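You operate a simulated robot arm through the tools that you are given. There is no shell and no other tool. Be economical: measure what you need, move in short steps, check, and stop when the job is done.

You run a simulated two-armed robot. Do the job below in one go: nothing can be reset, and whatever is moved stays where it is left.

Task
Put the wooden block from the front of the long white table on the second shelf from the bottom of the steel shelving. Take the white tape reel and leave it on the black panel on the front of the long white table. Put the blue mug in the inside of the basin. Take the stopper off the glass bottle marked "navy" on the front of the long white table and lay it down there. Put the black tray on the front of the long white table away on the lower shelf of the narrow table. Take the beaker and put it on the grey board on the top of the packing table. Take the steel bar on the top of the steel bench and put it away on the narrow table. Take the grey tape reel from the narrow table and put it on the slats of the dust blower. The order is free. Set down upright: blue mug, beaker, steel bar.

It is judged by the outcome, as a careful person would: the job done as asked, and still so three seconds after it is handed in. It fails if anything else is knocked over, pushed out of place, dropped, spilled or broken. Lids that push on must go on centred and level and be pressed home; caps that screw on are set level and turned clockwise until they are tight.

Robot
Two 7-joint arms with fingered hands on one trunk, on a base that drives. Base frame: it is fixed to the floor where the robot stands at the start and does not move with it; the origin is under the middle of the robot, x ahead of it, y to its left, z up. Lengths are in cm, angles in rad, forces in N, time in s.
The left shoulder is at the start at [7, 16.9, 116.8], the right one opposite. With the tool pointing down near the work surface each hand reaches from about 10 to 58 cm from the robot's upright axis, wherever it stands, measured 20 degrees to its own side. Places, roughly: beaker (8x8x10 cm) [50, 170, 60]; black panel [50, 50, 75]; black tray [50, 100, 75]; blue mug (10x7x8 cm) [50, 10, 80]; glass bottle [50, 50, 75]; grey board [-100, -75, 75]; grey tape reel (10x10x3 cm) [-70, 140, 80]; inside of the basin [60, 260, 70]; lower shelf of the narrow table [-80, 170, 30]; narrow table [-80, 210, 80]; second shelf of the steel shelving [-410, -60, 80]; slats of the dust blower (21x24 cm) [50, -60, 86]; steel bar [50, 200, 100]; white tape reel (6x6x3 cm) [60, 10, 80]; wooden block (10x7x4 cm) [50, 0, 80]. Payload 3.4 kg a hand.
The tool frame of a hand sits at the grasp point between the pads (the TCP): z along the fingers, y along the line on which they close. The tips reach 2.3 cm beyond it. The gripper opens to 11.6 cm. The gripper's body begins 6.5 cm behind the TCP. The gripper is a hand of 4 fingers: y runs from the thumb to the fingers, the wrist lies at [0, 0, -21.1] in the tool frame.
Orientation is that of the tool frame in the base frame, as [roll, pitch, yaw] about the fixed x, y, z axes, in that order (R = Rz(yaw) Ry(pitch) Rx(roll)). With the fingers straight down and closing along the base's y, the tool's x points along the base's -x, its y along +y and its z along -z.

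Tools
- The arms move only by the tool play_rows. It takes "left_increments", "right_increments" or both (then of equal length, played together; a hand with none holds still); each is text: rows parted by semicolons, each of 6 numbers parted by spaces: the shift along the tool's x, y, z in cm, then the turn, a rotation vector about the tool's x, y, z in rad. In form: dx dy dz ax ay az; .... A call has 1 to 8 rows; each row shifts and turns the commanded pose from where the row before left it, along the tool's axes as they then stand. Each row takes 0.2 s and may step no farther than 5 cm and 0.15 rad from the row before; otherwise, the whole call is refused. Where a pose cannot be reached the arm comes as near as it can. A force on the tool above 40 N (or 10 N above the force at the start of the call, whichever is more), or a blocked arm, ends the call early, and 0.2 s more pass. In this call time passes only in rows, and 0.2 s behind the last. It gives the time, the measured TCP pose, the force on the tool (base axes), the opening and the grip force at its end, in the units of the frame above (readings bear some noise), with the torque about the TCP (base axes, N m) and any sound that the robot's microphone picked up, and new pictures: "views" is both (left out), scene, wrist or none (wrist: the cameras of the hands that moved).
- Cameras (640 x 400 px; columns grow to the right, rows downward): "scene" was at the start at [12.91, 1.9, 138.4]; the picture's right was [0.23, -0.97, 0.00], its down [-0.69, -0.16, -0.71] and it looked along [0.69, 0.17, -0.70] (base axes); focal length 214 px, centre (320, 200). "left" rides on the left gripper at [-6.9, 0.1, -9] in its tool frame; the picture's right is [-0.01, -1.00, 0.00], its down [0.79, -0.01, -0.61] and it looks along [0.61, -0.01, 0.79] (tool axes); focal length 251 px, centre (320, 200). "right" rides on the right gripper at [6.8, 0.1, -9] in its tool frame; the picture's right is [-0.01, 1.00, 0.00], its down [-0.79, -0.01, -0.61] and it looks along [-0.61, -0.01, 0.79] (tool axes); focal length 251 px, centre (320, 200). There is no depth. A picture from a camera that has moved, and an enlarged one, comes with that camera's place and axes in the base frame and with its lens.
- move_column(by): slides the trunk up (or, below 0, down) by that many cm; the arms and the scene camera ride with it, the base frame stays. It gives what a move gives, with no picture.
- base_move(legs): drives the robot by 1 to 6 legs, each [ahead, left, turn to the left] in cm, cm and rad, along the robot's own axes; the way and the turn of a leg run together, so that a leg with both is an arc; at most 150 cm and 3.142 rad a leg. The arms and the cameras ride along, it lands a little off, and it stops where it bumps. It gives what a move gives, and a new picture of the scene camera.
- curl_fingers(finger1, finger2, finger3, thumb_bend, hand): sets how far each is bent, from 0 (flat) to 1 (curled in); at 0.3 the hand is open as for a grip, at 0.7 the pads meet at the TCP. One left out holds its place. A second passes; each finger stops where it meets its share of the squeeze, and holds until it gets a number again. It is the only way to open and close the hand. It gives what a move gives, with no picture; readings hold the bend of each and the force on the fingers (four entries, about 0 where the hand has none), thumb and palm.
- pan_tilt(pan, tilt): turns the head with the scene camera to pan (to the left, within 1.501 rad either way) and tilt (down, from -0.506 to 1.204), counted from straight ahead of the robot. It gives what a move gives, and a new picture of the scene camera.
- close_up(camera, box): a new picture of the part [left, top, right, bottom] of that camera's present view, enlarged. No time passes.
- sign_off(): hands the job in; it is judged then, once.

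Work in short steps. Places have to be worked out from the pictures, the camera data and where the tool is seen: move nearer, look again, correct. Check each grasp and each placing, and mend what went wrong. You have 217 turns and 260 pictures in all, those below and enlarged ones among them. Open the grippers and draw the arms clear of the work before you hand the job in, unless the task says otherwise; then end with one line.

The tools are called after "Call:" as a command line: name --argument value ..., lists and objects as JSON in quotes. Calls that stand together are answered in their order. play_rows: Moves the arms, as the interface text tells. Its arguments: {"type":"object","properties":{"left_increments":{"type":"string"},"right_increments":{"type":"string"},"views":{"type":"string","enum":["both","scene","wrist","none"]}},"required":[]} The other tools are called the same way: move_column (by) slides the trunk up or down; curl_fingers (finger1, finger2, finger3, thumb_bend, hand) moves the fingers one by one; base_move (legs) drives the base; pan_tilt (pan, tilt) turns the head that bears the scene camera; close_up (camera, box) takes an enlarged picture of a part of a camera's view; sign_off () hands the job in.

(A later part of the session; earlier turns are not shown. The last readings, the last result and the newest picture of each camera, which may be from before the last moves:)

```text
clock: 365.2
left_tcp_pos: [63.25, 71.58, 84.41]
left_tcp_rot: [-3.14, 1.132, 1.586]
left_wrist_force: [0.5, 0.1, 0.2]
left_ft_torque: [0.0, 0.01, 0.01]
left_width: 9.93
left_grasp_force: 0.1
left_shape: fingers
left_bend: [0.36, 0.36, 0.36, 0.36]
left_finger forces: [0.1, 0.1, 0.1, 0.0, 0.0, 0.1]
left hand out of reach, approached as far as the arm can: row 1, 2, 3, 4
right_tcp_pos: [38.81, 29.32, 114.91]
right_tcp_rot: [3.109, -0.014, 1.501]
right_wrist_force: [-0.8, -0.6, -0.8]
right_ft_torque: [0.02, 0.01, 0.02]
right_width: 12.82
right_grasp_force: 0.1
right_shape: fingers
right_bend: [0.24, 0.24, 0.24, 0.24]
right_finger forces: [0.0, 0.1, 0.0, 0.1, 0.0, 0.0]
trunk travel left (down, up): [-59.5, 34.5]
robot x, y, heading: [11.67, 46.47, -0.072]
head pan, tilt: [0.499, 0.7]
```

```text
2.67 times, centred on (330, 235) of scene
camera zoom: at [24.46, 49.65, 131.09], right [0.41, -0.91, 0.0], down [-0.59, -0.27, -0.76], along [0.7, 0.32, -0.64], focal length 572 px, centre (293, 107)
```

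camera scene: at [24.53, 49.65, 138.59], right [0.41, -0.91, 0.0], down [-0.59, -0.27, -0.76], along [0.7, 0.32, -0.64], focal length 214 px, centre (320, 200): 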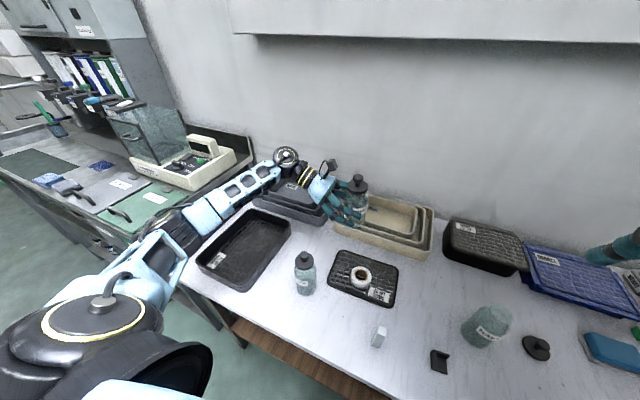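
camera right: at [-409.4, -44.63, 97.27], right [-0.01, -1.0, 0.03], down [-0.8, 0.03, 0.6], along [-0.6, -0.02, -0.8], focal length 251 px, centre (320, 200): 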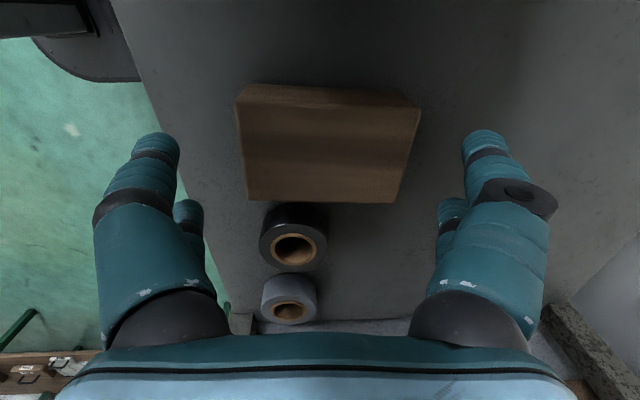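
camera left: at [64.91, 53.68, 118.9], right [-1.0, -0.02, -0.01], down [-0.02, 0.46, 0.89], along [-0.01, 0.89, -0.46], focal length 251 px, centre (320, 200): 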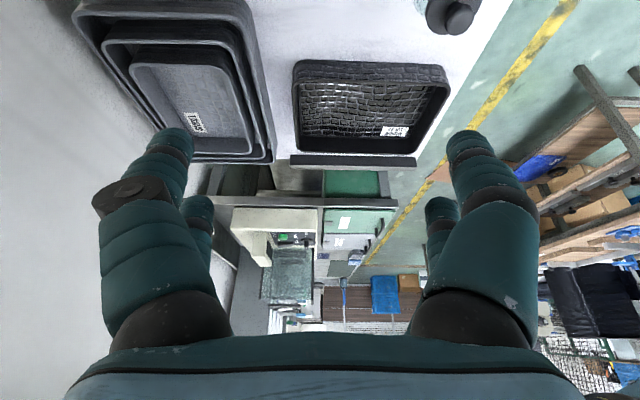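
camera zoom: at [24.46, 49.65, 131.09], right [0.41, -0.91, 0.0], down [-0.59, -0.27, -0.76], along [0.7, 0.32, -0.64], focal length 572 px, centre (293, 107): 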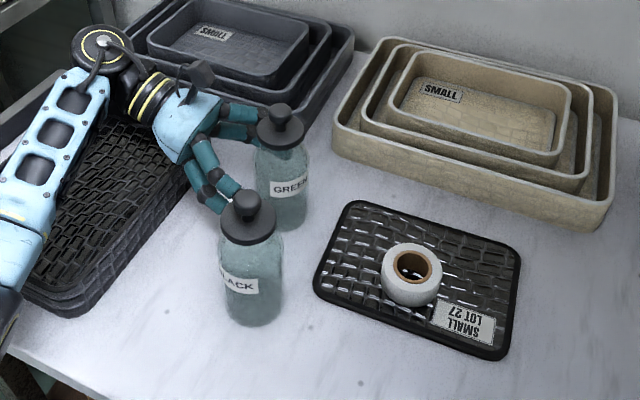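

GREEN bottle stands again. Move the base left to slide the hand off it, then raise.

Call:
base_move --legs '[[-1, 12, 0]]'

Call:
move_column --by 20

Call:
close_up --camera "scene" --box '[160, 180, 460, 380]'

```text
clock: 366.4
left_tcp_pos: [63.05, 83.94, 84.38]
left_tcp_rot: [-3.135, 1.13, 1.594]
left_wrist_force: [0.9, -0.3, 0.1]
left_ft_torque: [-0.01, 0.0, -0.01]
left_width: 9.95
left_grasp_force: 0.8
left_shape: fingers
left_bend: [0.36, 0.36, 0.36, 0.36]
left_finger forces: [0.0, 0.3, 0.0, 0.0, 0.0, 0.0]
right_tcp_pos: [38.64, 41.54, 114.89]
right_tcp_rot: [3.109, -0.014, 1.506]
right_wrist_force: [0.0, -0.4, -0.2]
right_ft_torque: [-0.01, 0.01, 0.01]
right_width: 12.83
right_grasp_force: 0.0
right_shape: fingers
right_bend: [0.24, 0.24, 0.24, 0.24]
right_finger forces: [0.0, 0.0, 0.1, 0.0, 0.0, 0.0]
trunk travel left (down, up): [-59.5, 34.5]
robot x, y, heading: [11.87, 58.36, -0.071]
head pan, tilt: [0.499, 0.7]
camera scene: at [24.37, 61.73, 131.08], right [0.42, -0.91, 0.0], down [-0.59, -0.27, -0.76], along [0.7, 0.32, -0.64], focal length 214 px, centre (320, 200)
```

scene: 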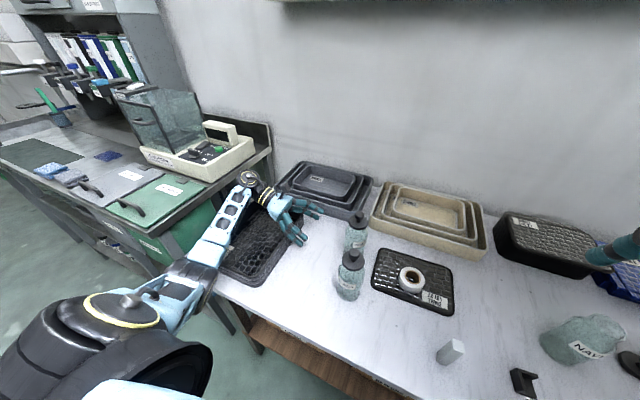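

```text
clock: 368.6
left_tcp_pos: [63.01, 83.86, 104.44]
left_tcp_rot: [-3.136, 1.132, 1.594]
left_wrist_force: [-0.3, -0.1, 0.1]
left_ft_torque: [0.0, 0.0, -0.01]
left_width: 9.91
left_grasp_force: 0.1
left_shape: fingers
left_bend: [0.36, 0.36, 0.36, 0.36]
left_finger forces: [0.1, 0.1, 0.0, 0.1, 0.1, 0.0]
right_tcp_pos: [38.72, 41.44, 135.0]
right_tcp_rot: [3.11, -0.012, 1.504]
right_wrist_force: [0.7, 0.6, 0.2]
right_ft_torque: [-0.02, -0.01, 0.02]
right_width: 12.83
right_grasp_force: 0.0
right_shape: fingers
right_bend: [0.24, 0.24, 0.24, 0.24]
right_finger forces: [0.0, 0.1, 0.0, 0.0, 0.0, 0.0]
trunk travel left (down, up): [-79.5, 14.5]
robot x, y, heading: [11.89, 58.78, -0.074]
head pan, tilt: [0.499, 0.7]
```

```text
2.00 times, centred on (310, 280) of scene
camera zoom: at [24.35, 61.73, 151.09], right [0.42, -0.91, 0.0], down [-0.59, -0.27, -0.76], along [0.7, 0.32, -0.64], focal length 429 px, centre (340, 40)
```

zoom: 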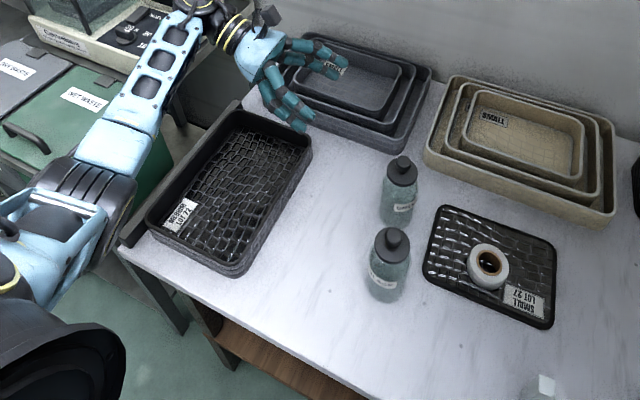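

Bottle restored. The black tray is about 25×20 cm at x 44–69, y 88–108. I'll carry it with both hands on its side walls. First bring both hands back to pointing straight down.

Call:
play_rows --left_increments "0 0 0 0 0.141 0;0 0 0 0 0.141 0;0 0 0 0 0.141 0;0 0 0 0 0.141 0;0 0 0 0 0.141 0;0 0 0 0 0.141 0;0 0 0 0 0.141 0;0 0 0 0 0.141 0" --right_increments "0 0 0 0 0 -0.145;0 0 0 0 0 -0.145;0 0 0 0 0 -0.145;0 0 0 0 0 -0.145;0 0 0 0 0 -0.145;0 0 0 0 0 -0.145;0 0 0 0 0 -0.145;0 0 0 0 0 -0.145" --views "none"

Call:
play_rows --left_increments "0 0 0 0 0 -0.145;0 0 0 0 0 -0.145;0 0 0 0 0 -0.145;0 0 0 0 0 -0.145;0 0 0 0 0 -0.145;0 0 0 0 0 -0.145;0 0 0 0 0 -0.145;0 0 0 0 0 -0.145" --right_increments "0 0 0 0 0 -0.145;0 0 0 0 0 -0.145;0 0 0 0 0 -0.12;0 0 0 0 0 0;0 0 0 0 0 0;0 0 0 0 0 0;0 0 0 0 0 0;0 0 0 0 0 0" --views "none"

Call:
play_rows --left_increments "0 0 0 0 0 -0.145;0 0 0 0 0 -0.145;0 0 0 0 0 -0.1" --views "none"

```text
clock: 370.4
left_tcp_pos: [62.93, 83.71, 104.42]
left_tcp_rot: [3.141, -0.001, 1.589]
left_wrist_force: [0.7, -1.1, -0.3]
left_ft_torque: [0.06, 0.01, 0.02]
left_width: 9.94
left_grasp_force: 0.1
left_shape: fingers
left_bend: [0.36, 0.36, 0.36, 0.36]
left_finger forces: [0.1, 0.1, 0.0, 0.1, 0.0, 0.0]
right_tcp_pos: [38.71, 41.59, 134.96]
right_tcp_rot: [3.116, 0.021, 2.666]
right_wrist_force: [0.5, 0.9, -0.2]
right_ft_torque: [0.02, 0.0, 0.05]
right_width: 12.85
right_grasp_force: 0.1
right_shape: fingers
right_bend: [0.24, 0.24, 0.24, 0.24]
right_finger forces: [0.0, 0.0, 0.1, 0.1, 0.0, 0.1]
trunk travel left (down, up): [-79.5, 14.5]
robot x, y, heading: [11.75, 58.43, -0.072]
head pan, tilt: [0.499, 0.7]
```

```text
clock: 372.2
left_tcp_pos: [63.07, 83.9, 104.4]
left_tcp_rot: [-3.139, 0.001, 2.751]
left_wrist_force: [0.0, -1.0, 0.0]
left_ft_torque: [0.04, -0.03, 0.04]
left_width: 9.95
left_grasp_force: 0.1
left_shape: fingers
left_bend: [0.36, 0.36, 0.36, 0.36]
left_finger forces: [0.0, 0.0, 0.0, 0.1, 0.1, 0.0]
right_tcp_pos: [38.79, 41.53, 134.94]
right_tcp_rot: [3.128, 0.032, 3.075]
right_wrist_force: [0.6, -0.6, -0.1]
right_ft_torque: [-0.03, -0.01, 0.0]
right_width: 12.83
right_grasp_force: 0.1
right_shape: fingers
right_bend: [0.24, 0.24, 0.24, 0.24]
right_finger forces: [0.1, 0.0, 0.0, 0.1, 0.1, 0.0]
trunk travel left (down, up): [-79.5, 14.5]
robot x, y, heading: [11.5, 58.57, -0.067]
head pan, tilt: [0.499, 0.7]
```

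```text
clock: 373.0
left_tcp_pos: [62.95, 83.9, 104.35]
left_tcp_rot: [-3.136, -0.001, -3.141]
left_wrist_force: [-0.4, 0.5, -0.1]
left_ft_torque: [0.04, -0.02, -0.02]
left_width: 9.93
left_grasp_force: 0.2
left_shape: fingers
left_bend: [0.36, 0.36, 0.36, 0.36]
left_finger forces: [0.0, 0.0, 0.1, 0.0, 0.1, 0.0]
right_tcp_pos: [38.61, 41.57, 135.02]
right_tcp_rot: [3.126, 0.032, 3.075]
right_wrist_force: [-0.1, 0.9, -0.4]
right_ft_torque: [0.0, -0.03, 0.02]
right_width: 12.8
right_grasp_force: 0.0
right_shape: fingers
right_bend: [0.24, 0.24, 0.24, 0.24]
right_finger forces: [0.0, 0.1, 0.1, 0.0, 0.0, 0.0]
trunk travel left (down, up): [-79.5, 14.5]
robot x, y, heading: [11.63, 58.62, -0.068]
head pan, tilt: [0.499, 0.7]
```

Draw the left hand in toward the middle, then drive left so the tray is centred in front of the robot.

Call:
play_rows --left_increments "3.4 -3.3 0 0 0 0;3.4 -3.3 0 0 0 0;3.4 -3.3 0 0 0 0.035;3.4 -3.3 0 0 0 0.035" --right_increments "-2 0 4.5 0 0 0;-2 0 4.5 0 0 0;-2 0 4.5 0 0 0;-2 0 4.5 0 0 0" --views "none"

Call:
base_move --legs '[[-2, 39.5, 0.07]]'

Call:
close_up --camera "right" --box '[0, 0, 640, 400]'

```text
clock: 374.0
left_tcp_pos: [49.36, 70.42, 104.47]
left_tcp_rot: [-3.14, -0.005, 3.067]
left_wrist_force: [0.8, 0.2, 0.0]
left_ft_torque: [0.03, 0.0, 0.0]
left_width: 9.93
left_grasp_force: 0.1
left_shape: fingers
left_bend: [0.36, 0.36, 0.36, 0.36]
left_finger forces: [0.0, 0.1, 0.0, 0.1, 0.1, 0.0]
right_tcp_pos: [47.46, 41.26, 117.14]
right_tcp_rot: [3.125, 0.031, 3.077]
right_wrist_force: [0.1, 0.5, -0.9]
right_ft_torque: [0.01, 0.01, -0.02]
right_width: 12.86
right_grasp_force: 0.1
right_shape: fingers
right_bend: [0.24, 0.24, 0.24, 0.24]
right_finger forces: [0.1, 0.0, 0.1, 0.0, 0.0, 0.0]
trunk travel left (down, up): [-79.5, 14.5]
robot x, y, heading: [11.65, 58.66, -0.068]
head pan, tilt: [0.499, 0.7]
```

```text
clock: 376.4
left_tcp_pos: [47.54, 112.36, 104.52]
left_tcp_rot: [-3.139, -0.002, -3.139]
left_wrist_force: [0.8, 0.1, -0.8]
left_ft_torque: [0.02, 0.0, 0.0]
left_width: 9.92
left_grasp_force: 0.1
left_shape: fingers
left_bend: [0.36, 0.36, 0.36, 0.36]
left_finger forces: [0.1, 0.0, 0.0, 0.1, 0.1, 0.0]
right_tcp_pos: [47.96, 83.09, 117.19]
right_tcp_rot: [3.127, 0.031, -3.132]
right_wrist_force: [-0.5, 1.0, 0.4]
right_ft_torque: [-0.02, -0.02, 0.02]
right_width: 12.82
right_grasp_force: 0.1
right_shape: fingers
right_bend: [0.24, 0.24, 0.24, 0.24]
right_finger forces: [0.1, 0.0, 0.0, 0.0, 0.1, 0.1]
trunk travel left (down, up): [-79.5, 14.5]
robot x, y, heading: [10.61, 97.45, 0.0]
head pan, tilt: [0.499, 0.7]
camera scene: at [23.33, 101.53, 151.09], right [0.48, -0.88, 0.0], down [-0.56, -0.31, -0.77], along [0.67, 0.37, -0.64], focal length 214 px, centre (320, 200)
```

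scene: 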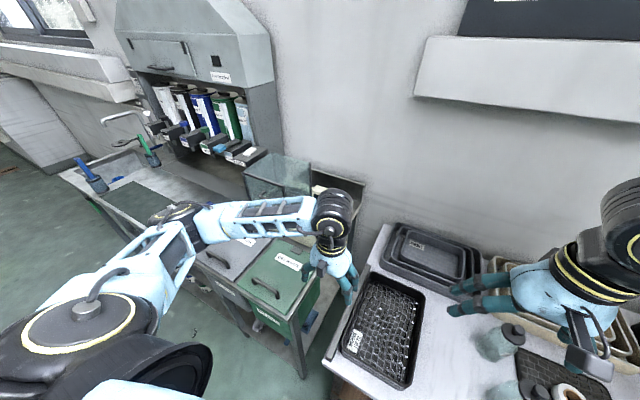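

```text
1.00 times, centred on (320, 200) of right (not enlarged: the box is as wide or as high as the picture)
camera zoom: at [40.92, 82.89, 125.96], right [0.0, 1.0, 0.01], down [0.78, -0.01, 0.63], along [0.63, 0.01, -0.78], focal length 251 px, centre (320, 200)
```

zoom: 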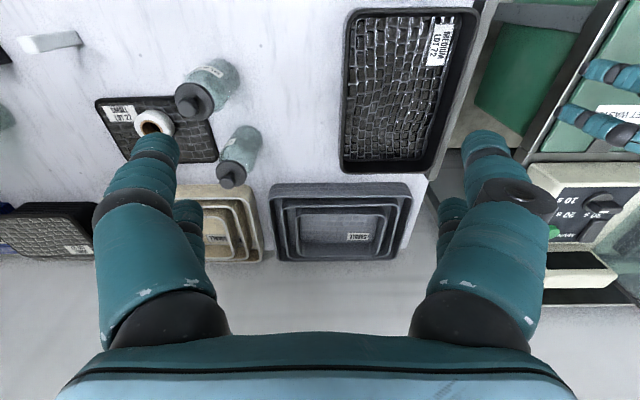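

Move the right hand over the tray's right wall (y≈87.6, x≈57) and descend.

Call:
curl_fingers --hand "right" --finger1 0.45 --finger2 0.45 --finger3 0.45 --thumb_bend 0.45

Call:
play_rows --right_increments "-2.2 1.1 4 0 0 0;-2.2 1.1 4 0 0 0;-2.2 1.1 4 0 0 0;-2.2 1.1 4 0 0 0;0 0 4.5 0 0 0;0 0 4.5 0 0 0;0 0 4 0 0 0" --views "wrist"

```text
clock: 377.4
left_tcp_pos: [47.68, 112.54, 104.43]
left_tcp_rot: [-3.14, -0.002, -3.14]
left_wrist_force: [-0.1, 0.5, 1.2]
left_ft_torque: [-0.03, 0.02, -0.02]
left_width: 9.96
left_grasp_force: 0.1
left_shape: fingers
left_bend: [0.36, 0.36, 0.36, 0.36]
left_finger forces: [0.0, 0.1, 0.0, 0.0, 0.1, 0.1]
right_tcp_pos: [47.98, 83.15, 117.26]
right_tcp_rot: [3.128, 0.031, -3.133]
right_wrist_force: [-0.4, 0.1, -0.6]
right_ft_torque: [-0.02, -0.02, 0.0]
right_width: 7.36
right_grasp_force: 0.0
right_shape: fingers
right_bend: [0.45, 0.45, 0.45, 0.45]
right_finger forces: [0.1, 0.0, 0.0, 0.0, 0.1, 0.1]
trunk travel left (down, up): [-79.5, 14.5]
robot x, y, heading: [10.67, 97.63, 0.001]
head pan, tilt: [0.499, 0.7]
```

```text
clock: 379.0
left_tcp_pos: [47.61, 112.52, 104.57]
left_tcp_rot: [-3.139, -0.002, -3.14]
left_wrist_force: [0.4, -0.5, -0.4]
left_ft_torque: [-0.02, -0.02, -0.02]
left_width: 9.93
left_grasp_force: 0.1
left_shape: fingers
left_bend: [0.36, 0.36, 0.36, 0.36]
left_finger forces: [0.1, 0.0, 0.1, 0.0, 0.1, 0.0]
right_tcp_pos: [57.55, 88.06, 88.43]
right_tcp_rot: [3.129, 0.03, -3.133]
right_wrist_force: [-0.1, 0.0, 0.2]
right_ft_torque: [0.01, -0.01, 0.0]
right_width: 7.36
right_grasp_force: 0.0
right_shape: fingers
right_bend: [0.45, 0.45, 0.45, 0.45]
right_finger forces: [0.0, 0.1, 0.0, 0.0, 0.0, 0.1]
trunk travel left (down, up): [-79.5, 14.5]
robot x, y, heading: [10.86, 97.63, 0.009]
head pan, tilt: [0.499, 0.7]
camera right: at [50.51, 87.89, 97.16], right [0.0, 1.0, 0.01], down [0.78, -0.01, 0.63], along [0.63, 0.01, -0.78], focal length 251 px, centre (320, 200)
```

right: 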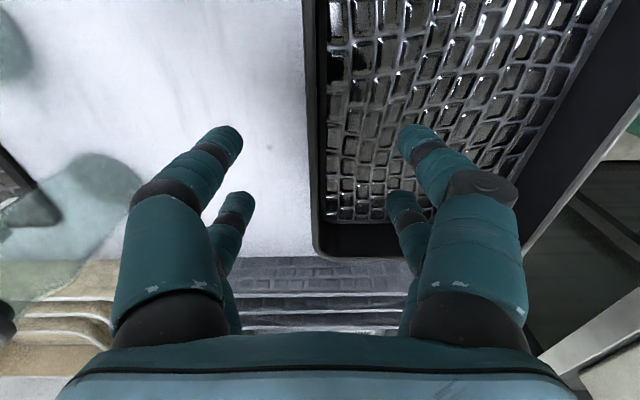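

Centred on the wall. Descend and grip.

Call:
play_rows --right_increments "0 -0.3 3 0 0 0;0 0 2.5 0 0 0;0 0 0.8 0 0 0" --views "none"

Call:
curl_fingers --hand "right" --finger1 0.72 --finger2 0.72 --finger3 0.72 --thumb_bend 0.72

```text
clock: 379.8
left_tcp_pos: [47.58, 112.59, 104.48]
left_tcp_rot: [-3.139, -0.001, -3.139]
left_wrist_force: [0.5, -1.2, 0.5]
left_ft_torque: [0.01, -0.04, -0.03]
left_width: 9.95
left_grasp_force: 0.0
left_shape: fingers
left_bend: [0.36, 0.36, 0.36, 0.36]
left_finger forces: [0.0, 0.0, 0.2, 0.0, 0.1, 0.0]
right_tcp_pos: [57.8, 87.95, 82.19]
right_tcp_rot: [3.126, 0.031, -3.134]
right_wrist_force: [-0.6, 0.6, 0.4]
right_ft_torque: [0.02, -0.01, 0.04]
right_width: 7.37
right_grasp_force: 0.0
right_shape: fingers
right_bend: [0.45, 0.45, 0.45, 0.45]
right_finger forces: [0.1, 0.0, 0.1, 0.0, 0.0, 0.0]
trunk travel left (down, up): [-79.5, 14.5]
robot x, y, heading: [10.65, 97.76, 0.006]
head pan, tilt: [0.499, 0.7]
```

```text
clock: 380.8
left_tcp_pos: [47.61, 112.53, 104.52]
left_tcp_rot: [-3.138, -0.002, -3.14]
left_wrist_force: [-0.2, -0.5, 0.0]
left_ft_torque: [0.01, 0.0, -0.01]
left_width: 9.95
left_grasp_force: 0.2
left_shape: fingers
left_bend: [0.36, 0.36, 0.36, 0.36]
left_finger forces: [0.1, 0.0, 0.0, 0.0, 0.0, 0.0]
right_tcp_pos: [57.76, 87.8, 82.31]
right_tcp_rot: [3.126, 0.031, -3.133]
right_wrist_force: [-0.6, -0.7, 0.4]
right_ft_torque: [0.0, 0.01, -0.01]
right_width: 0.36
right_grasp_force: 5.5
right_shape: fingers
right_bend: [0.71, 0.71, 0.7, 0.69]
right_finger forces: [2.8, 2.6, 2.7, 0.0, 3.2, 0.1]
trunk travel left (down, up): [-79.5, 14.5]
robot x, y, heading: [10.89, 97.81, 0.005]
head pan, tilt: [0.499, 0.7]
```

Squeeze harder and drag the tray 6 cm to the right, away from the bench edge.

Call:
curl_fingers --hand "right" --finger1 0.9 --finger2 0.9 --finger3 0.9 --thumb_bend 0.9

Call:
play_rows --right_increments "0 -1 0 0 0 0;0 -1.2 0 0 0 0;0 -1.2 0 0 0 0;0 -1.2 0 0 0 0;0 -1.2 0 0 0 0" --views "scene"

```text
clock: 381.8
left_tcp_pos: [47.57, 112.28, 104.48]
left_tcp_rot: [-3.14, -0.002, -3.138]
left_wrist_force: [0.3, -0.5, -0.7]
left_ft_torque: [0.01, 0.0, 0.02]
left_width: 9.96
left_grasp_force: 0.0
left_shape: fingers
left_bend: [0.36, 0.36, 0.36, 0.36]
left_finger forces: [0.0, 0.0, 0.1, 0.0, 0.0, 0.1]
right_tcp_pos: [57.96, 87.7, 82.18]
right_tcp_rot: [3.127, 0.031, -3.134]
right_wrist_force: [0.0, -6.6, 0.7]
right_ft_torque: [-0.03, -0.14, 0.24]
right_width: 0.11
right_grasp_force: 23.7
right_shape: fingers
right_bend: [0.72, 0.72, 0.72, 0.75]
right_finger forces: [9.8, 9.8, 7.2, 0.1, 18.8, 0.0]
trunk travel left (down, up): [-79.5, 14.5]
robot x, y, heading: [10.83, 97.46, 0.005]
head pan, tilt: [0.499, 0.7]
```

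```text
clock: 383.0
left_tcp_pos: [47.53, 112.43, 104.6]
left_tcp_rot: [-3.138, -0.002, -3.14]
left_wrist_force: [-0.5, -0.7, 0.3]
left_ft_torque: [-0.03, -0.03, 0.01]
left_width: 9.91
left_grasp_force: 0.1
left_shape: fingers
left_bend: [0.36, 0.36, 0.36, 0.36]
left_finger forces: [0.1, 0.0, 0.0, 0.0, 0.0, 0.0]
right_tcp_pos: [57.86, 81.99, 82.26]
right_tcp_rot: [3.128, 0.031, -3.132]
right_wrist_force: [0.1, 0.4, 0.2]
right_ft_torque: [0.1, -0.12, 0.02]
right_width: 0.15
right_grasp_force: 22.5
right_shape: fingers
right_bend: [0.72, 0.72, 0.72, 0.77]
right_finger forces: [12.5, 9.7, 7.7, 0.1, 14.3, 0.0]
trunk travel left (down, up): [-79.5, 14.5]
robot x, y, heading: [11.21, 97.63, 0.002]
head pan, tilt: [0.499, 0.7]
camera scene: at [23.32, 101.62, 151.09], right [0.48, -0.88, 0.0], down [-0.56, -0.31, -0.77], along [0.67, 0.37, -0.64], focal length 214 px, centre (320, 200)
```

scene: 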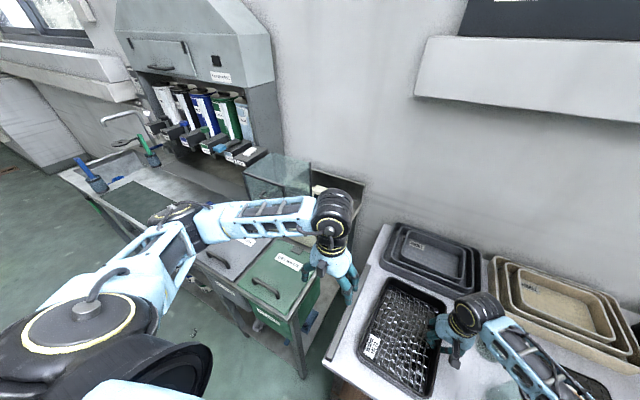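

Tray slid right by ~5.7 cm. Re-grip the right hand nearer the front corner (x≈48.5), and bring the left hand over the left wall (y≈101).

Call:
curl_fingers --hand "right" --finger1 0.45 --finger2 0.45 --finger3 0.45 --thumb_bend 0.45

Call:
curl_fingers --hand "left" --finger1 0.45 --finger2 0.45 --finger3 0.45 --thumb_bend 0.45

Call:
play_rows --right_increments "0 0 -4 0 0 0;0 0 -3 0 0 0;4.7 0 0 0 0 0;4.7 0 0 0 0 0;0 0 1 0 0 0" --left_increments "-0.4 -3.8 3 0 0 0;-0.4 -3.8 3 0 0 0;-0.2 -3.8 3 0 0 0;0 0 4 0 0 0;0 0 3 0 0 0" --views "wrist"

```text
clock: 384.0
left_tcp_pos: [47.51, 112.48, 104.48]
left_tcp_rot: [-3.139, -0.001, -3.141]
left_wrist_force: [0.1, 0.6, -1.4]
left_ft_torque: [-0.04, 0.0, -0.01]
left_width: 9.94
left_grasp_force: 0.0
left_shape: fingers
left_bend: [0.36, 0.36, 0.36, 0.36]
left_finger forces: [0.1, 0.0, 0.0, 0.0, 0.0, 0.1]
right_tcp_pos: [57.73, 81.89, 82.14]
right_tcp_rot: [3.126, 0.031, -3.133]
right_wrist_force: [-0.1, 0.1, 0.9]
right_ft_torque: [0.0, 0.01, 0.01]
right_width: 7.23
right_grasp_force: 0.1
right_shape: fingers
right_bend: [0.45, 0.45, 0.45, 0.45]
right_finger forces: [0.0, 0.1, 0.0, 0.0, 0.1, 0.0]
trunk travel left (down, up): [-79.5, 14.5]
robot x, y, heading: [11.09, 97.85, 0.009]
head pan, tilt: [0.499, 0.7]
```

```text
clock: 385.0
left_tcp_pos: [47.55, 112.48, 104.4]
left_tcp_rot: [-3.137, 0.0, -3.139]
left_wrist_force: [0.6, 0.1, 0.2]
left_ft_torque: [0.0, -0.03, -0.01]
left_width: 7.37
left_grasp_force: 0.1
left_shape: fingers
left_bend: [0.45, 0.45, 0.45, 0.45]
left_finger forces: [0.0, 0.0, 0.0, 0.0, 0.0, 0.1]
right_tcp_pos: [57.91, 81.94, 82.3]
right_tcp_rot: [3.127, 0.031, -3.133]
right_wrist_force: [0.2, 0.1, -0.7]
right_ft_torque: [0.0, 0.01, 0.04]
right_width: 7.27
right_grasp_force: 0.1
right_shape: fingers
right_bend: [0.45, 0.45, 0.45, 0.45]
right_finger forces: [0.0, 0.0, 0.0, 0.2, 0.0, 0.0]
trunk travel left (down, up): [-79.5, 14.5]
robot x, y, heading: [11.05, 97.64, 0.0]
head pan, tilt: [0.499, 0.7]
```

```text
clock: 386.2
left_tcp_pos: [48.59, 100.71, 88.4]
left_tcp_rot: [-3.137, -0.004, -3.139]
left_wrist_force: [-0.1, 0.2, -0.1]
left_ft_torque: [-0.01, -0.01, 0.01]
left_width: 7.36
left_grasp_force: 0.1
left_shape: fingers
left_bend: [0.45, 0.45, 0.45, 0.45]
left_finger forces: [0.0, 0.0, 0.0, 0.0, 0.0, 0.0]
right_tcp_pos: [48.27, 81.69, 88.06]
right_tcp_rot: [3.128, 0.031, -3.132]
right_wrist_force: [0.2, 0.6, -0.5]
right_ft_torque: [-0.03, 0.03, 0.02]
right_width: 7.27
right_grasp_force: 0.0
right_shape: fingers
right_bend: [0.45, 0.45, 0.45, 0.45]
right_finger forces: [0.0, 0.1, 0.1, 0.0, 0.0, 0.1]
trunk travel left (down, up): [-79.5, 14.5]
robot x, y, heading: [10.78, 97.61, 0.007]
head pan, tilt: [0.499, 0.7]
camera right: at [41.38, 81.51, 96.87], right [0.0, 1.0, 0.01], down [0.78, -0.01, 0.63], along [0.63, 0.01, -0.78], focal length 251 px, centre (320, 200)
camera left: at [55.46, 100.84, 97.43], right [0.01, -1.0, 0.0], down [-0.79, -0.01, 0.61], along [-0.61, -0.01, -0.79], focal length 251 px, centre (320, 200)
```

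right: 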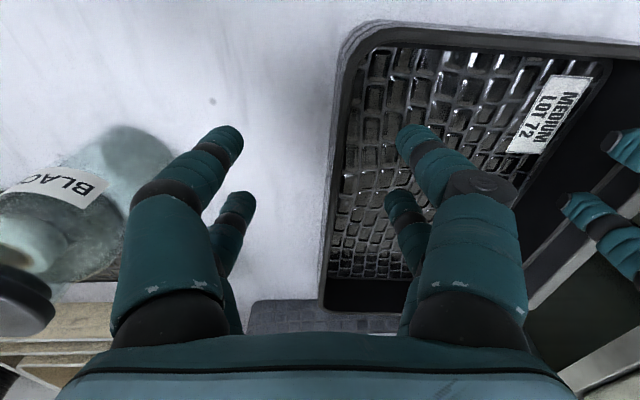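
left: 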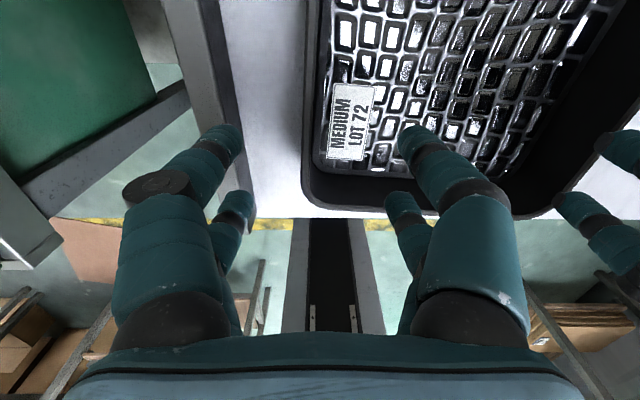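

Both aligned (right needs +1.1 cm). Descend and close both hands.

Call:
play_rows --right_increments "0 1.1 2.5 0 0 0;0 0 2.5 0 0 0;0 0 0.9 0 0 0" --left_increments "0 0.1 2.5 0 0 0;0 0 2.5 0 0 0;0 0 1.1 0 0 0" --views "none"

Call:
curl_fingers --hand "right" --finger1 0.95 --finger2 0.95 --finger3 0.95 --thumb_bend 0.95

Call:
curl_fingers --hand "left" --finger1 0.95 --finger2 0.95 --finger3 0.95 --thumb_bend 0.95

Call:
play_rows --right_increments "0 0 -1 0 0 0;0 0 -2 0 0 0;0 0 -3 0 0 0" --left_increments "0 0 -1 0 0 0;0 0 -2 0 0 0;0 0 -3 0 0 0" --views "scene"

```text
clock: 387.0
left_tcp_pos: [48.59, 101.0, 82.51]
left_tcp_rot: [-3.137, -0.002, -3.14]
left_wrist_force: [-0.7, 0.3, 0.3]
left_ft_torque: [0.0, -0.01, 0.05]
left_width: 7.36
left_grasp_force: 0.1
left_shape: fingers
left_bend: [0.45, 0.45, 0.45, 0.45]
left_finger forces: [0.1, 0.0, 0.1, 0.1, 0.1, 0.0]
right_tcp_pos: [48.45, 82.99, 82.14]
right_tcp_rot: [3.128, 0.031, -3.132]
right_wrist_force: [0.0, -0.3, 0.7]
right_ft_torque: [0.0, -0.03, 0.0]
right_width: 7.26
right_grasp_force: 0.1
right_shape: fingers
right_bend: [0.45, 0.45, 0.45, 0.45]
right_finger forces: [0.1, 0.1, 0.0, 0.0, 0.1, 0.1]
trunk travel left (down, up): [-79.5, 14.5]
robot x, y, heading: [11.0, 97.14, 0.006]
head pan, tilt: [0.499, 0.7]
```

```text
clock: 388.0
left_tcp_pos: [48.39, 101.04, 82.55]
left_tcp_rot: [-3.138, -0.002, -3.14]
left_wrist_force: [0.3, 0.6, -0.1]
left_ft_torque: [0.01, -0.02, -0.04]
left_width: 7.35
left_grasp_force: 0.0
left_shape: fingers
left_bend: [0.45, 0.45, 0.45, 0.45]
left_finger forces: [0.1, 0.0, 0.1, 0.0, 0.0, 0.0]
right_tcp_pos: [48.51, 82.92, 82.18]
right_tcp_rot: [3.127, 0.032, -3.133]
right_wrist_force: [0.7, 0.1, -0.4]
right_ft_torque: [0.09, -0.11, 0.06]
right_width: 0.17
right_grasp_force: 22.1
right_shape: fingers
right_bend: [0.71, 0.72, 0.71, 0.77]
right_finger forces: [12.4, 10.2, 6.8, 0.0, 15.6, 0.0]
trunk travel left (down, up): [-79.5, 14.5]
robot x, y, heading: [10.98, 97.66, 0.0]
head pan, tilt: [0.499, 0.7]
```

```text
clock: 389.0
left_tcp_pos: [48.51, 101.05, 82.5]
left_tcp_rot: [-3.139, 0.0, -3.14]
left_wrist_force: [-1.1, 0.8, -1.3]
left_ft_torque: [0.25, 0.18, -0.23]
left_width: 0.29
left_grasp_force: 21.4
left_shape: fingers
left_bend: [0.68, 0.64, 0.78, 0.79]
left_finger forces: [10.9, 10.9, 5.6, 0.1, 16.3, 0.1]
right_tcp_pos: [48.65, 82.94, 82.11]
right_tcp_rot: [3.129, 0.031, -3.132]
right_wrist_force: [0.9, -0.3, 1.7]
right_ft_torque: [0.15, -0.05, 0.09]
right_width: 0.14
right_grasp_force: 23.4
right_shape: fingers
right_bend: [0.71, 0.72, 0.71, 0.78]
right_finger forces: [13.0, 10.3, 6.4, 0.0, 16.9, 0.0]
trunk travel left (down, up): [-79.5, 14.5]
robot x, y, heading: [10.69, 97.3, 0.007]
head pan, tilt: [0.499, 0.7]
```

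```text
clock: 389.8
left_tcp_pos: [48.57, 101.02, 88.5]
left_tcp_rot: [-3.137, -0.002, -3.14]
left_wrist_force: [-1.5, -4.9, -3.7]
left_ft_torque: [0.2, 0.17, -0.36]
left_width: 0.27
left_grasp_force: 22.6
left_shape: fingers
left_bend: [0.68, 0.64, 0.78, 0.79]
left_finger forces: [8.9, 10.7, 5.8, 0.0, 19.6, 0.0]
right_tcp_pos: [48.2, 82.88, 88.11]
right_tcp_rot: [3.128, 0.032, -3.133]
right_wrist_force: [1.8, 5.8, 1.2]
right_ft_torque: [0.22, -0.02, 0.0]
right_width: 0.21
right_grasp_force: 22.6
right_shape: fingers
right_bend: [0.71, 0.72, 0.71, 0.78]
right_finger forces: [14.5, 11.2, 5.7, 0.0, 14.2, 0.0]
trunk travel left (down, up): [-79.5, 14.5]
robot x, y, heading: [11.12, 97.57, 0.006]
head pan, tilt: [0.499, 0.7]
camera scene: at [23.29, 101.68, 151.09], right [0.48, -0.88, 0.0], down [-0.56, -0.31, -0.76], along [0.67, 0.37, -0.64], focal length 214 px, centre (320, 200)
```

scene: 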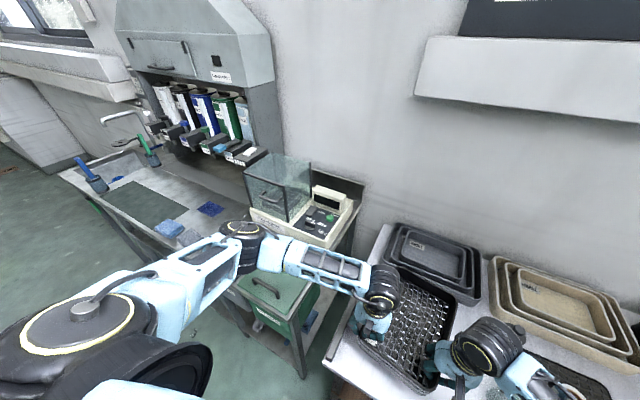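

Call:
close_up --camera "scene" --box '[310, 230, 530, 400]'

```text
2.35 times, centred on (420, 315) of scene
camera zoom: at [23.29, 101.68, 151.09], right [0.48, -0.88, 0.0], down [-0.56, -0.31, -0.76], along [0.67, 0.37, -0.64], focal length 505 px, centre (85, -71)
```

zoom: 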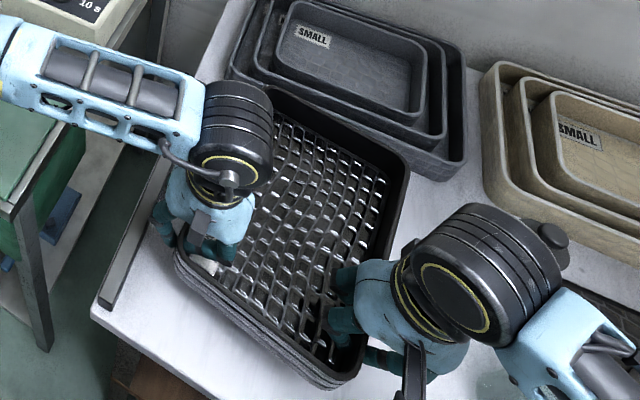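

Tray lifts well. For the shelf I need the hands tilted back ~30°, so I set the tray down again and re-grip with both hands tilted.

Call:
play_rows --right_increments "0 0 3 0 0 0;0 0 2 0 0 0;0 0 0.9 0 0 0" --left_increments "0 0 3 0 0 0;0 0 2 0 0 0;0 0 0.9 0 0 0" --views "none"

Call:
curl_fingers --hand "right" --finger1 0.47 --finger2 0.47 --finger3 0.47 --thumb_bend 0.47

Call:
curl_fingers --hand "left" --finger1 0.47 --finger2 0.47 --finger3 0.47 --thumb_bend 0.47

Call:
play_rows --right_increments "0 0 -4 0 0 0;0 0 -4 0 0 0;0 0 0 0 -0.13 0;0 0 0 0 -0.13 0;0 0 0 0 -0.13 0;0 0 0 0 -0.13 0" --left_increments "0 0 -4 0 0 0;0 0 -4 0 0 0;0 0 0 0 -0.13 0;0 0 0 0 -0.13 0;0 0 0 0 -0.13 0;0 0 0 0 -0.13 0" --views "none"

```text
clock: 390.6
left_tcp_pos: [48.72, 101.06, 82.57]
left_tcp_rot: [-3.14, -0.001, -3.138]
left_wrist_force: [0.3, 5.9, -2.7]
left_ft_torque: [0.33, 0.13, -0.2]
left_width: 0.36
left_grasp_force: 21.7
left_shape: fingers
left_bend: [0.68, 0.64, 0.78, 0.8]
left_finger forces: [12.1, 11.9, 4.4, 0.0, 14.2, 0.0]
right_tcp_pos: [48.72, 83.05, 82.18]
right_tcp_rot: [3.128, 0.031, -3.133]
right_wrist_force: [0.1, -4.0, 1.9]
right_ft_torque: [0.05, -0.06, 0.2]
right_width: 0.21
right_grasp_force: 23.9
right_shape: fingers
right_bend: [0.71, 0.72, 0.71, 0.78]
right_finger forces: [11.3, 9.7, 6.4, 0.0, 19.9, 0.0]
trunk travel left (down, up): [-79.5, 14.5]
robot x, y, heading: [10.77, 97.9, 0.002]
head pan, tilt: [0.499, 0.7]
```

```text
clock: 391.6
left_tcp_pos: [48.61, 101.03, 82.63]
left_tcp_rot: [-3.139, -0.002, -3.141]
left_wrist_force: [0.7, -0.5, -3.7]
left_ft_torque: [0.23, 0.1, 0.01]
left_width: 0.4
left_grasp_force: 21.0
left_shape: fingers
left_bend: [0.67, 0.64, 0.78, 0.82]
left_finger forces: [12.8, 8.3, 8.2, 0.0, 13.0, 0.0]
right_tcp_pos: [48.7, 83.1, 82.12]
right_tcp_rot: [3.129, 0.031, -3.132]
right_wrist_force: [0.1, 0.1, 1.2]
right_ft_torque: [0.05, 0.02, 0.04]
right_width: 6.67
right_grasp_force: 0.1
right_shape: fingers
right_bend: [0.47, 0.47, 0.47, 0.47]
right_finger forces: [0.7, 0.1, 0.0, 0.0, 0.0, 0.1]
trunk travel left (down, up): [-79.5, 14.5]
robot x, y, heading: [11.0, 97.69, 0.004]
head pan, tilt: [0.499, 0.7]
```

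```text
clock: 392.6
left_tcp_pos: [48.76, 100.88, 82.67]
left_tcp_rot: [-3.137, -0.002, -3.139]
left_wrist_force: [0.4, -0.4, 0.1]
left_ft_torque: [-0.02, -0.04, 0.01]
left_width: 6.64
left_grasp_force: 0.0
left_shape: fingers
left_bend: [0.47, 0.47, 0.47, 0.47]
left_finger forces: [0.0, 0.1, 0.0, 0.1, 0.0, 0.0]
right_tcp_pos: [48.78, 83.13, 82.13]
right_tcp_rot: [3.127, 0.031, -3.133]
right_wrist_force: [0.4, -0.1, 0.1]
right_ft_torque: [0.01, -0.02, 0.03]
right_width: 6.67
right_grasp_force: 0.0
right_shape: fingers
right_bend: [0.47, 0.47, 0.47, 0.47]
right_finger forces: [0.0, 0.0, 0.0, 0.1, 0.0, 0.0]
trunk travel left (down, up): [-79.5, 14.5]
robot x, y, heading: [10.86, 97.92, 0.008]
head pan, tilt: [0.499, 0.7]
```

```text
clock: 394.0
left_tcp_pos: [48.47, 101.02, 90.47]
left_tcp_rot: [-3.135, 0.519, -3.136]
left_wrist_force: [0.3, 0.1, -0.2]
left_ft_torque: [0.02, -0.01, 0.01]
left_width: 6.67
left_grasp_force: 0.1
left_shape: fingers
left_bend: [0.47, 0.47, 0.47, 0.47]
left_finger forces: [0.0, 0.0, 0.0, 0.1, 0.0, 0.0]
right_tcp_pos: [48.41, 82.92, 90.06]
right_tcp_rot: [3.126, 0.554, -3.142]
right_wrist_force: [0.2, 0.2, -0.2]
right_ft_torque: [0.03, 0.0, -0.01]
right_width: 6.66
right_grasp_force: 0.0
right_shape: fingers
right_bend: [0.47, 0.47, 0.47, 0.47]
right_finger forces: [0.1, 0.1, 0.0, 0.0, 0.0, 0.1]
trunk travel left (down, up): [-79.5, 14.5]
robot x, y, heading: [10.83, 97.47, 0.003]
head pan, tilt: [0.499, 0.7]
```

Tilt achieved. Lower straight down and grip again.

Call:
play_rows --left_increments "1.7 0 2.95 0 0 0;1.7 0 2.95 0 0 0;0.42 0 0.73 0 0 0" --right_increments "1.7 0 2.95 0 0 0;1.7 0 2.95 0 0 0;0.25 0 0.4 0 0 0" --views "none"

Call:
curl_fingers --hand "right" --finger1 0.95 --finger2 0.95 --finger3 0.95 --thumb_bend 0.95

Call:
curl_fingers --hand "left" --finger1 0.95 --finger2 0.95 --finger3 0.95 --thumb_bend 0.95

Call:
play_rows --left_increments "-0.7 0 -1.2 0 0 0;-1.5 0 -2.6 0 0 0;-2 0 -3.5 0 0 0;-2 0 -3.5 0 0 0" --right_increments "-0.7 0 -1.2 0 0 0;-1.5 0 -2.6 0 0 0;-2 0 -3.5 0 0 0;-2 0 -3.5 0 0 0" --views "none"

Call:
close_up --camera "scene" --box '[310, 230, 530, 400]'

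```text
clock: 394.8
left_tcp_pos: [48.57, 101.21, 82.82]
left_tcp_rot: [-3.137, 0.516, -3.136]
left_wrist_force: [-0.1, -1.3, 0.4]
left_ft_torque: [0.0, 0.01, -0.02]
left_width: 6.66
left_grasp_force: 0.1
left_shape: fingers
left_bend: [0.47, 0.47, 0.47, 0.47]
left_finger forces: [0.0, 0.0, 0.0, 0.0, 0.0, 0.0]
right_tcp_pos: [48.65, 83.28, 82.85]
right_tcp_rot: [3.127, 0.553, -3.139]
right_wrist_force: [-0.2, 0.6, -0.6]
right_ft_torque: [0.0, -0.03, 0.0]
right_width: 6.7
right_grasp_force: 0.1
right_shape: fingers
right_bend: [0.47, 0.47, 0.47, 0.47]
right_finger forces: [0.0, 0.0, 0.0, 0.0, 0.1, 0.0]
trunk travel left (down, up): [-79.5, 14.5]
robot x, y, heading: [10.59, 97.75, 0.007]
head pan, tilt: [0.499, 0.7]
```

```text
clock: 395.8
left_tcp_pos: [48.54, 101.23, 82.89]
left_tcp_rot: [-3.139, 0.518, -3.137]
left_wrist_force: [0.5, 1.1, 0.8]
left_ft_torque: [0.01, 0.01, 0.03]
left_width: 6.66
left_grasp_force: 0.5
left_shape: fingers
left_bend: [0.47, 0.47, 0.47, 0.47]
left_finger forces: [0.1, 0.0, 1.1, 0.0, 0.1, 0.0]
right_tcp_pos: [48.63, 83.21, 82.79]
right_tcp_rot: [3.125, 0.552, -3.141]
right_wrist_force: [-1.3, -0.2, -0.5]
right_ft_torque: [-0.02, -0.09, 0.19]
right_width: 0.13
right_grasp_force: 22.4
right_shape: fingers
right_bend: [0.72, 0.71, 0.72, 0.77]
right_finger forces: [11.1, 10.5, 6.3, 0.1, 16.2, 0.0]
trunk travel left (down, up): [-79.5, 14.5]
robot x, y, heading: [10.77, 97.52, 0.007]
head pan, tilt: [0.499, 0.7]
```

```text
clock: 396.8
left_tcp_pos: [48.48, 101.14, 82.96]
left_tcp_rot: [-3.137, 0.52, -3.138]
left_wrist_force: [0.3, 0.0, -0.8]
left_ft_torque: [0.24, 0.24, 0.02]
left_width: 0.36
left_grasp_force: 22.5
left_shape: fingers
left_bend: [0.67, 0.66, 0.76, 0.8]
left_finger forces: [10.5, 10.6, 8.5, 0.0, 15.7, 0.0]
right_tcp_pos: [48.51, 83.23, 82.81]
right_tcp_rot: [3.125, 0.552, -3.141]
right_wrist_force: [-1.9, -1.2, -0.1]
right_ft_torque: [-0.05, -0.11, 0.24]
right_width: 0.14
right_grasp_force: 23.4
right_shape: fingers
right_bend: [0.72, 0.72, 0.72, 0.77]
right_finger forces: [11.6, 11.1, 6.0, 0.0, 17.2, 0.0]
trunk travel left (down, up): [-79.5, 14.5]
robot x, y, heading: [10.94, 97.64, 0.006]
head pan, tilt: [0.499, 0.7]
```

```text
clock: 397.8
left_tcp_pos: [48.69, 100.92, 95.44]
left_tcp_rot: [-3.138, 0.516, -3.139]
left_wrist_force: [0.4, 0.9, -2.9]
left_ft_torque: [0.32, 0.18, -0.07]
left_width: 0.39
left_grasp_force: 22.1
left_shape: fingers
left_bend: [0.66, 0.65, 0.76, 0.81]
left_finger forces: [10.1, 11.4, 5.9, 0.1, 16.1, 0.1]
right_tcp_pos: [48.16, 83.05, 95.52]
right_tcp_rot: [3.126, 0.552, 3.141]
right_wrist_force: [-0.4, -0.8, 1.5]
right_ft_torque: [0.05, -0.06, 0.15]
right_width: 0.15
right_grasp_force: 22.8
right_shape: fingers
right_bend: [0.72, 0.72, 0.72, 0.78]
right_finger forces: [12.0, 9.7, 6.5, 0.0, 16.4, 0.0]
trunk travel left (down, up): [-79.5, 14.5]
robot x, y, heading: [10.86, 97.53, 0.01]
head pan, tilt: [0.499, 0.7]
```

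```text
2.35 times, centred on (420, 315) of scene
camera zoom: at [23.35, 101.68, 151.08], right [0.48, -0.88, 0.0], down [-0.56, -0.31, -0.76], along [0.67, 0.37, -0.64], focal length 505 px, centre (85, -71)
```

zoom: 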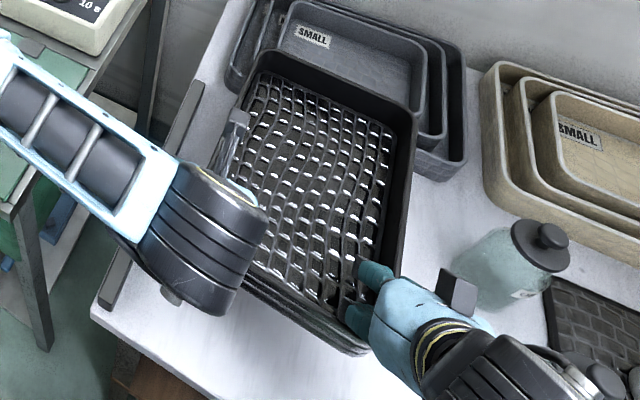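

Tray is held level by both hands. Back off 36 cm and turn clockwise to face the narrow table.

Call:
base_move --legs '[[-36, 0, 0], [0, 0, -1.571], [0, 0, -1.571]]'

Call:
pan_tilt --pan -0.5 --tilt 0.6

```text
clock: 407.7
left_tcp_pos: [-61.83, 93.45, 95.45]
left_tcp_rot: [-3.139, 0.518, 0.02]
left_wrist_force: [-0.2, -0.2, -2.1]
left_ft_torque: [-0.3, -0.21, -0.09]
left_width: 0.38
left_grasp_force: 21.9
left_shape: fingers
left_bend: [0.66, 0.65, 0.76, 0.82]
left_finger forces: [10.0, 11.6, 6.1, 0.1, 16.4, 0.0]
right_tcp_pos: [-61.78, 111.26, 95.42]
right_tcp_rot: [3.125, 0.552, 0.016]
right_wrist_force: [0.3, 1.2, 0.5]
right_ft_torque: [-0.01, 0.02, 0.15]
right_width: 0.14
right_grasp_force: 22.6
right_shape: fingers
right_bend: [0.72, 0.72, 0.72, 0.79]
right_finger forces: [11.9, 10.2, 6.2, 0.0, 16.9, 0.0]
trunk travel left (down, up): [-79.5, 14.5]
robot x, y, heading: [-24.05, 97.57, -3.117]
head pan, tilt: [0.499, 0.7]
camera scene: at [-36.52, 93.07, 151.09], right [-0.5, 0.87, 0.0], down [0.56, 0.32, -0.76], along [-0.66, -0.38, -0.64], focal length 214 px, centre (320, 200)
```

scene: 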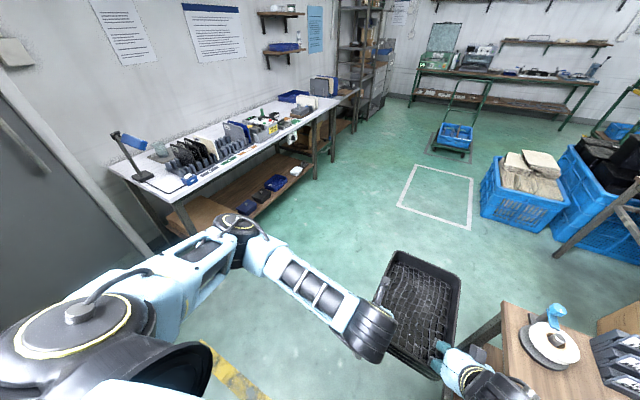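

```text
clock: 409.0
left_tcp_pos: [-61.89, 93.45, 95.48]
left_tcp_rot: [-3.138, 0.519, 0.019]
left_wrist_force: [-0.4, -0.7, -3.0]
left_ft_torque: [-0.3, -0.18, -0.07]
left_width: 0.38
left_grasp_force: 22.4
left_shape: fingers
left_bend: [0.66, 0.65, 0.77, 0.82]
left_finger forces: [10.1, 11.5, 6.0, 0.1, 16.1, 0.1]
right_tcp_pos: [-61.72, 111.4, 95.33]
right_tcp_rot: [3.126, 0.551, 0.016]
right_wrist_force: [0.5, 1.3, 1.4]
right_ft_torque: [-0.02, 0.04, 0.2]
right_width: 0.12
right_grasp_force: 22.8
right_shape: fingers
right_bend: [0.72, 0.71, 0.72, 0.79]
right_finger forces: [12.0, 10.3, 6.2, 0.0, 16.9, 0.0]
trunk travel left (down, up): [-79.5, 14.5]
robot x, y, heading: [-24.38, 97.25, -3.121]
head pan, tilt: [-0.499, 0.6]
camera scene: at [-37.0, 101.36, 151.95], right [0.46, 0.89, 0.0], down [0.5, -0.26, -0.82], along [-0.73, 0.38, -0.57], focal length 214 px, centre (320, 200)
```

scene: 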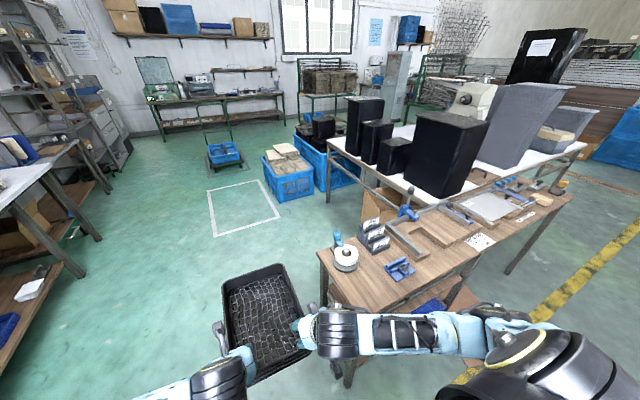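

Now move to the shelf: back to x≈5, right 50 cm, then lower the trunk by 57 cm and look.

Call:
base_move --legs '[[-29, 0, -0.02], [0, -50, 0]]'

Call:
move_column --by -55

Call:
pan_tilt --pan 0.0 --tilt 0.6

```text
clock: 413.5
left_tcp_pos: [-33.46, 143.69, 95.58]
left_tcp_rot: [-3.135, 0.518, 0.001]
left_wrist_force: [-0.3, -0.8, -2.8]
left_ft_torque: [-0.28, -0.2, -0.11]
left_width: 0.38
left_grasp_force: 22.1
left_shape: fingers
left_bend: [0.66, 0.65, 0.77, 0.82]
left_finger forces: [10.2, 11.5, 6.0, 0.0, 16.0, 0.0]
right_tcp_pos: [-33.07, 161.52, 95.2]
right_tcp_rot: [3.126, 0.551, -0.002]
right_wrist_force: [0.7, 0.8, 1.0]
right_ft_torque: [0.02, 0.0, 0.16]
right_width: 0.16
right_grasp_force: 22.5
right_shape: fingers
right_bend: [0.72, 0.71, 0.72, 0.79]
right_finger forces: [11.9, 10.3, 6.1, 0.1, 17.1, 0.1]
trunk travel left (down, up): [-79.5, 14.5]
robot x, y, heading: [4.18, 146.83, -3.138]
head pan, tilt: [-0.499, 0.6]
camera scene: at [-8.56, 151.15, 151.95], right [0.48, 0.88, 0.0], down [0.5, -0.27, -0.83], along [-0.73, 0.39, -0.56], focal length 214 px, centre (320, 200)
```

scene: 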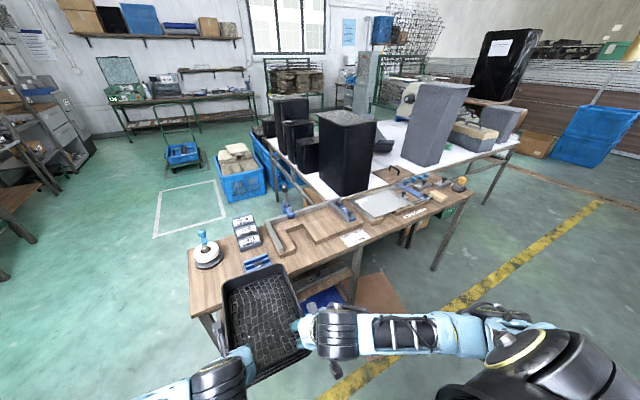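

```text
refused: -55 is not a number from -40 to 40
```

```text
clock: 414.4
left_tcp_pos: [-33.6, 143.73, 95.53]
left_tcp_rot: [-3.137, 0.52, 0.001]
left_wrist_force: [-0.4, -0.9, -3.2]
left_ft_torque: [-0.27, -0.21, -0.07]
left_width: 0.37
left_grasp_force: 22.0
left_shape: fingers
left_bend: [0.66, 0.65, 0.77, 0.82]
left_finger forces: [10.0, 11.3, 6.2, 0.0, 16.2, 0.1]
right_tcp_pos: [-33.0, 161.71, 95.27]
right_tcp_rot: [3.125, 0.55, -0.003]
right_wrist_force: [0.5, 0.5, 1.2]
right_ft_torque: [-0.01, 0.02, 0.19]
right_width: 0.18
right_grasp_force: 23.0
right_shape: fingers
right_bend: [0.72, 0.71, 0.72, 0.79]
right_finger forces: [12.0, 10.4, 6.1, 0.1, 16.9, 0.0]
trunk travel left (down, up): [-79.5, 14.5]
robot x, y, heading: [4.26, 147.21, -3.137]
head pan, tilt: [0.0, 0.6]
camera scene: at [-9.62, 146.99, 151.95], right [0.0, 1.0, 0.0], down [0.57, 0.0, -0.82], along [-0.82, 0.0, -0.57], focal length 214 px, centre (320, 200)
```

scene: 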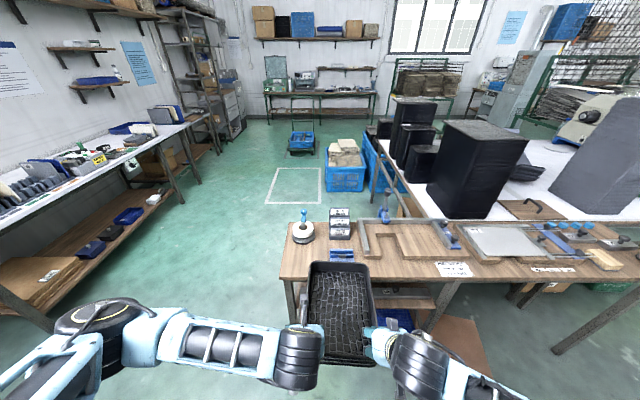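

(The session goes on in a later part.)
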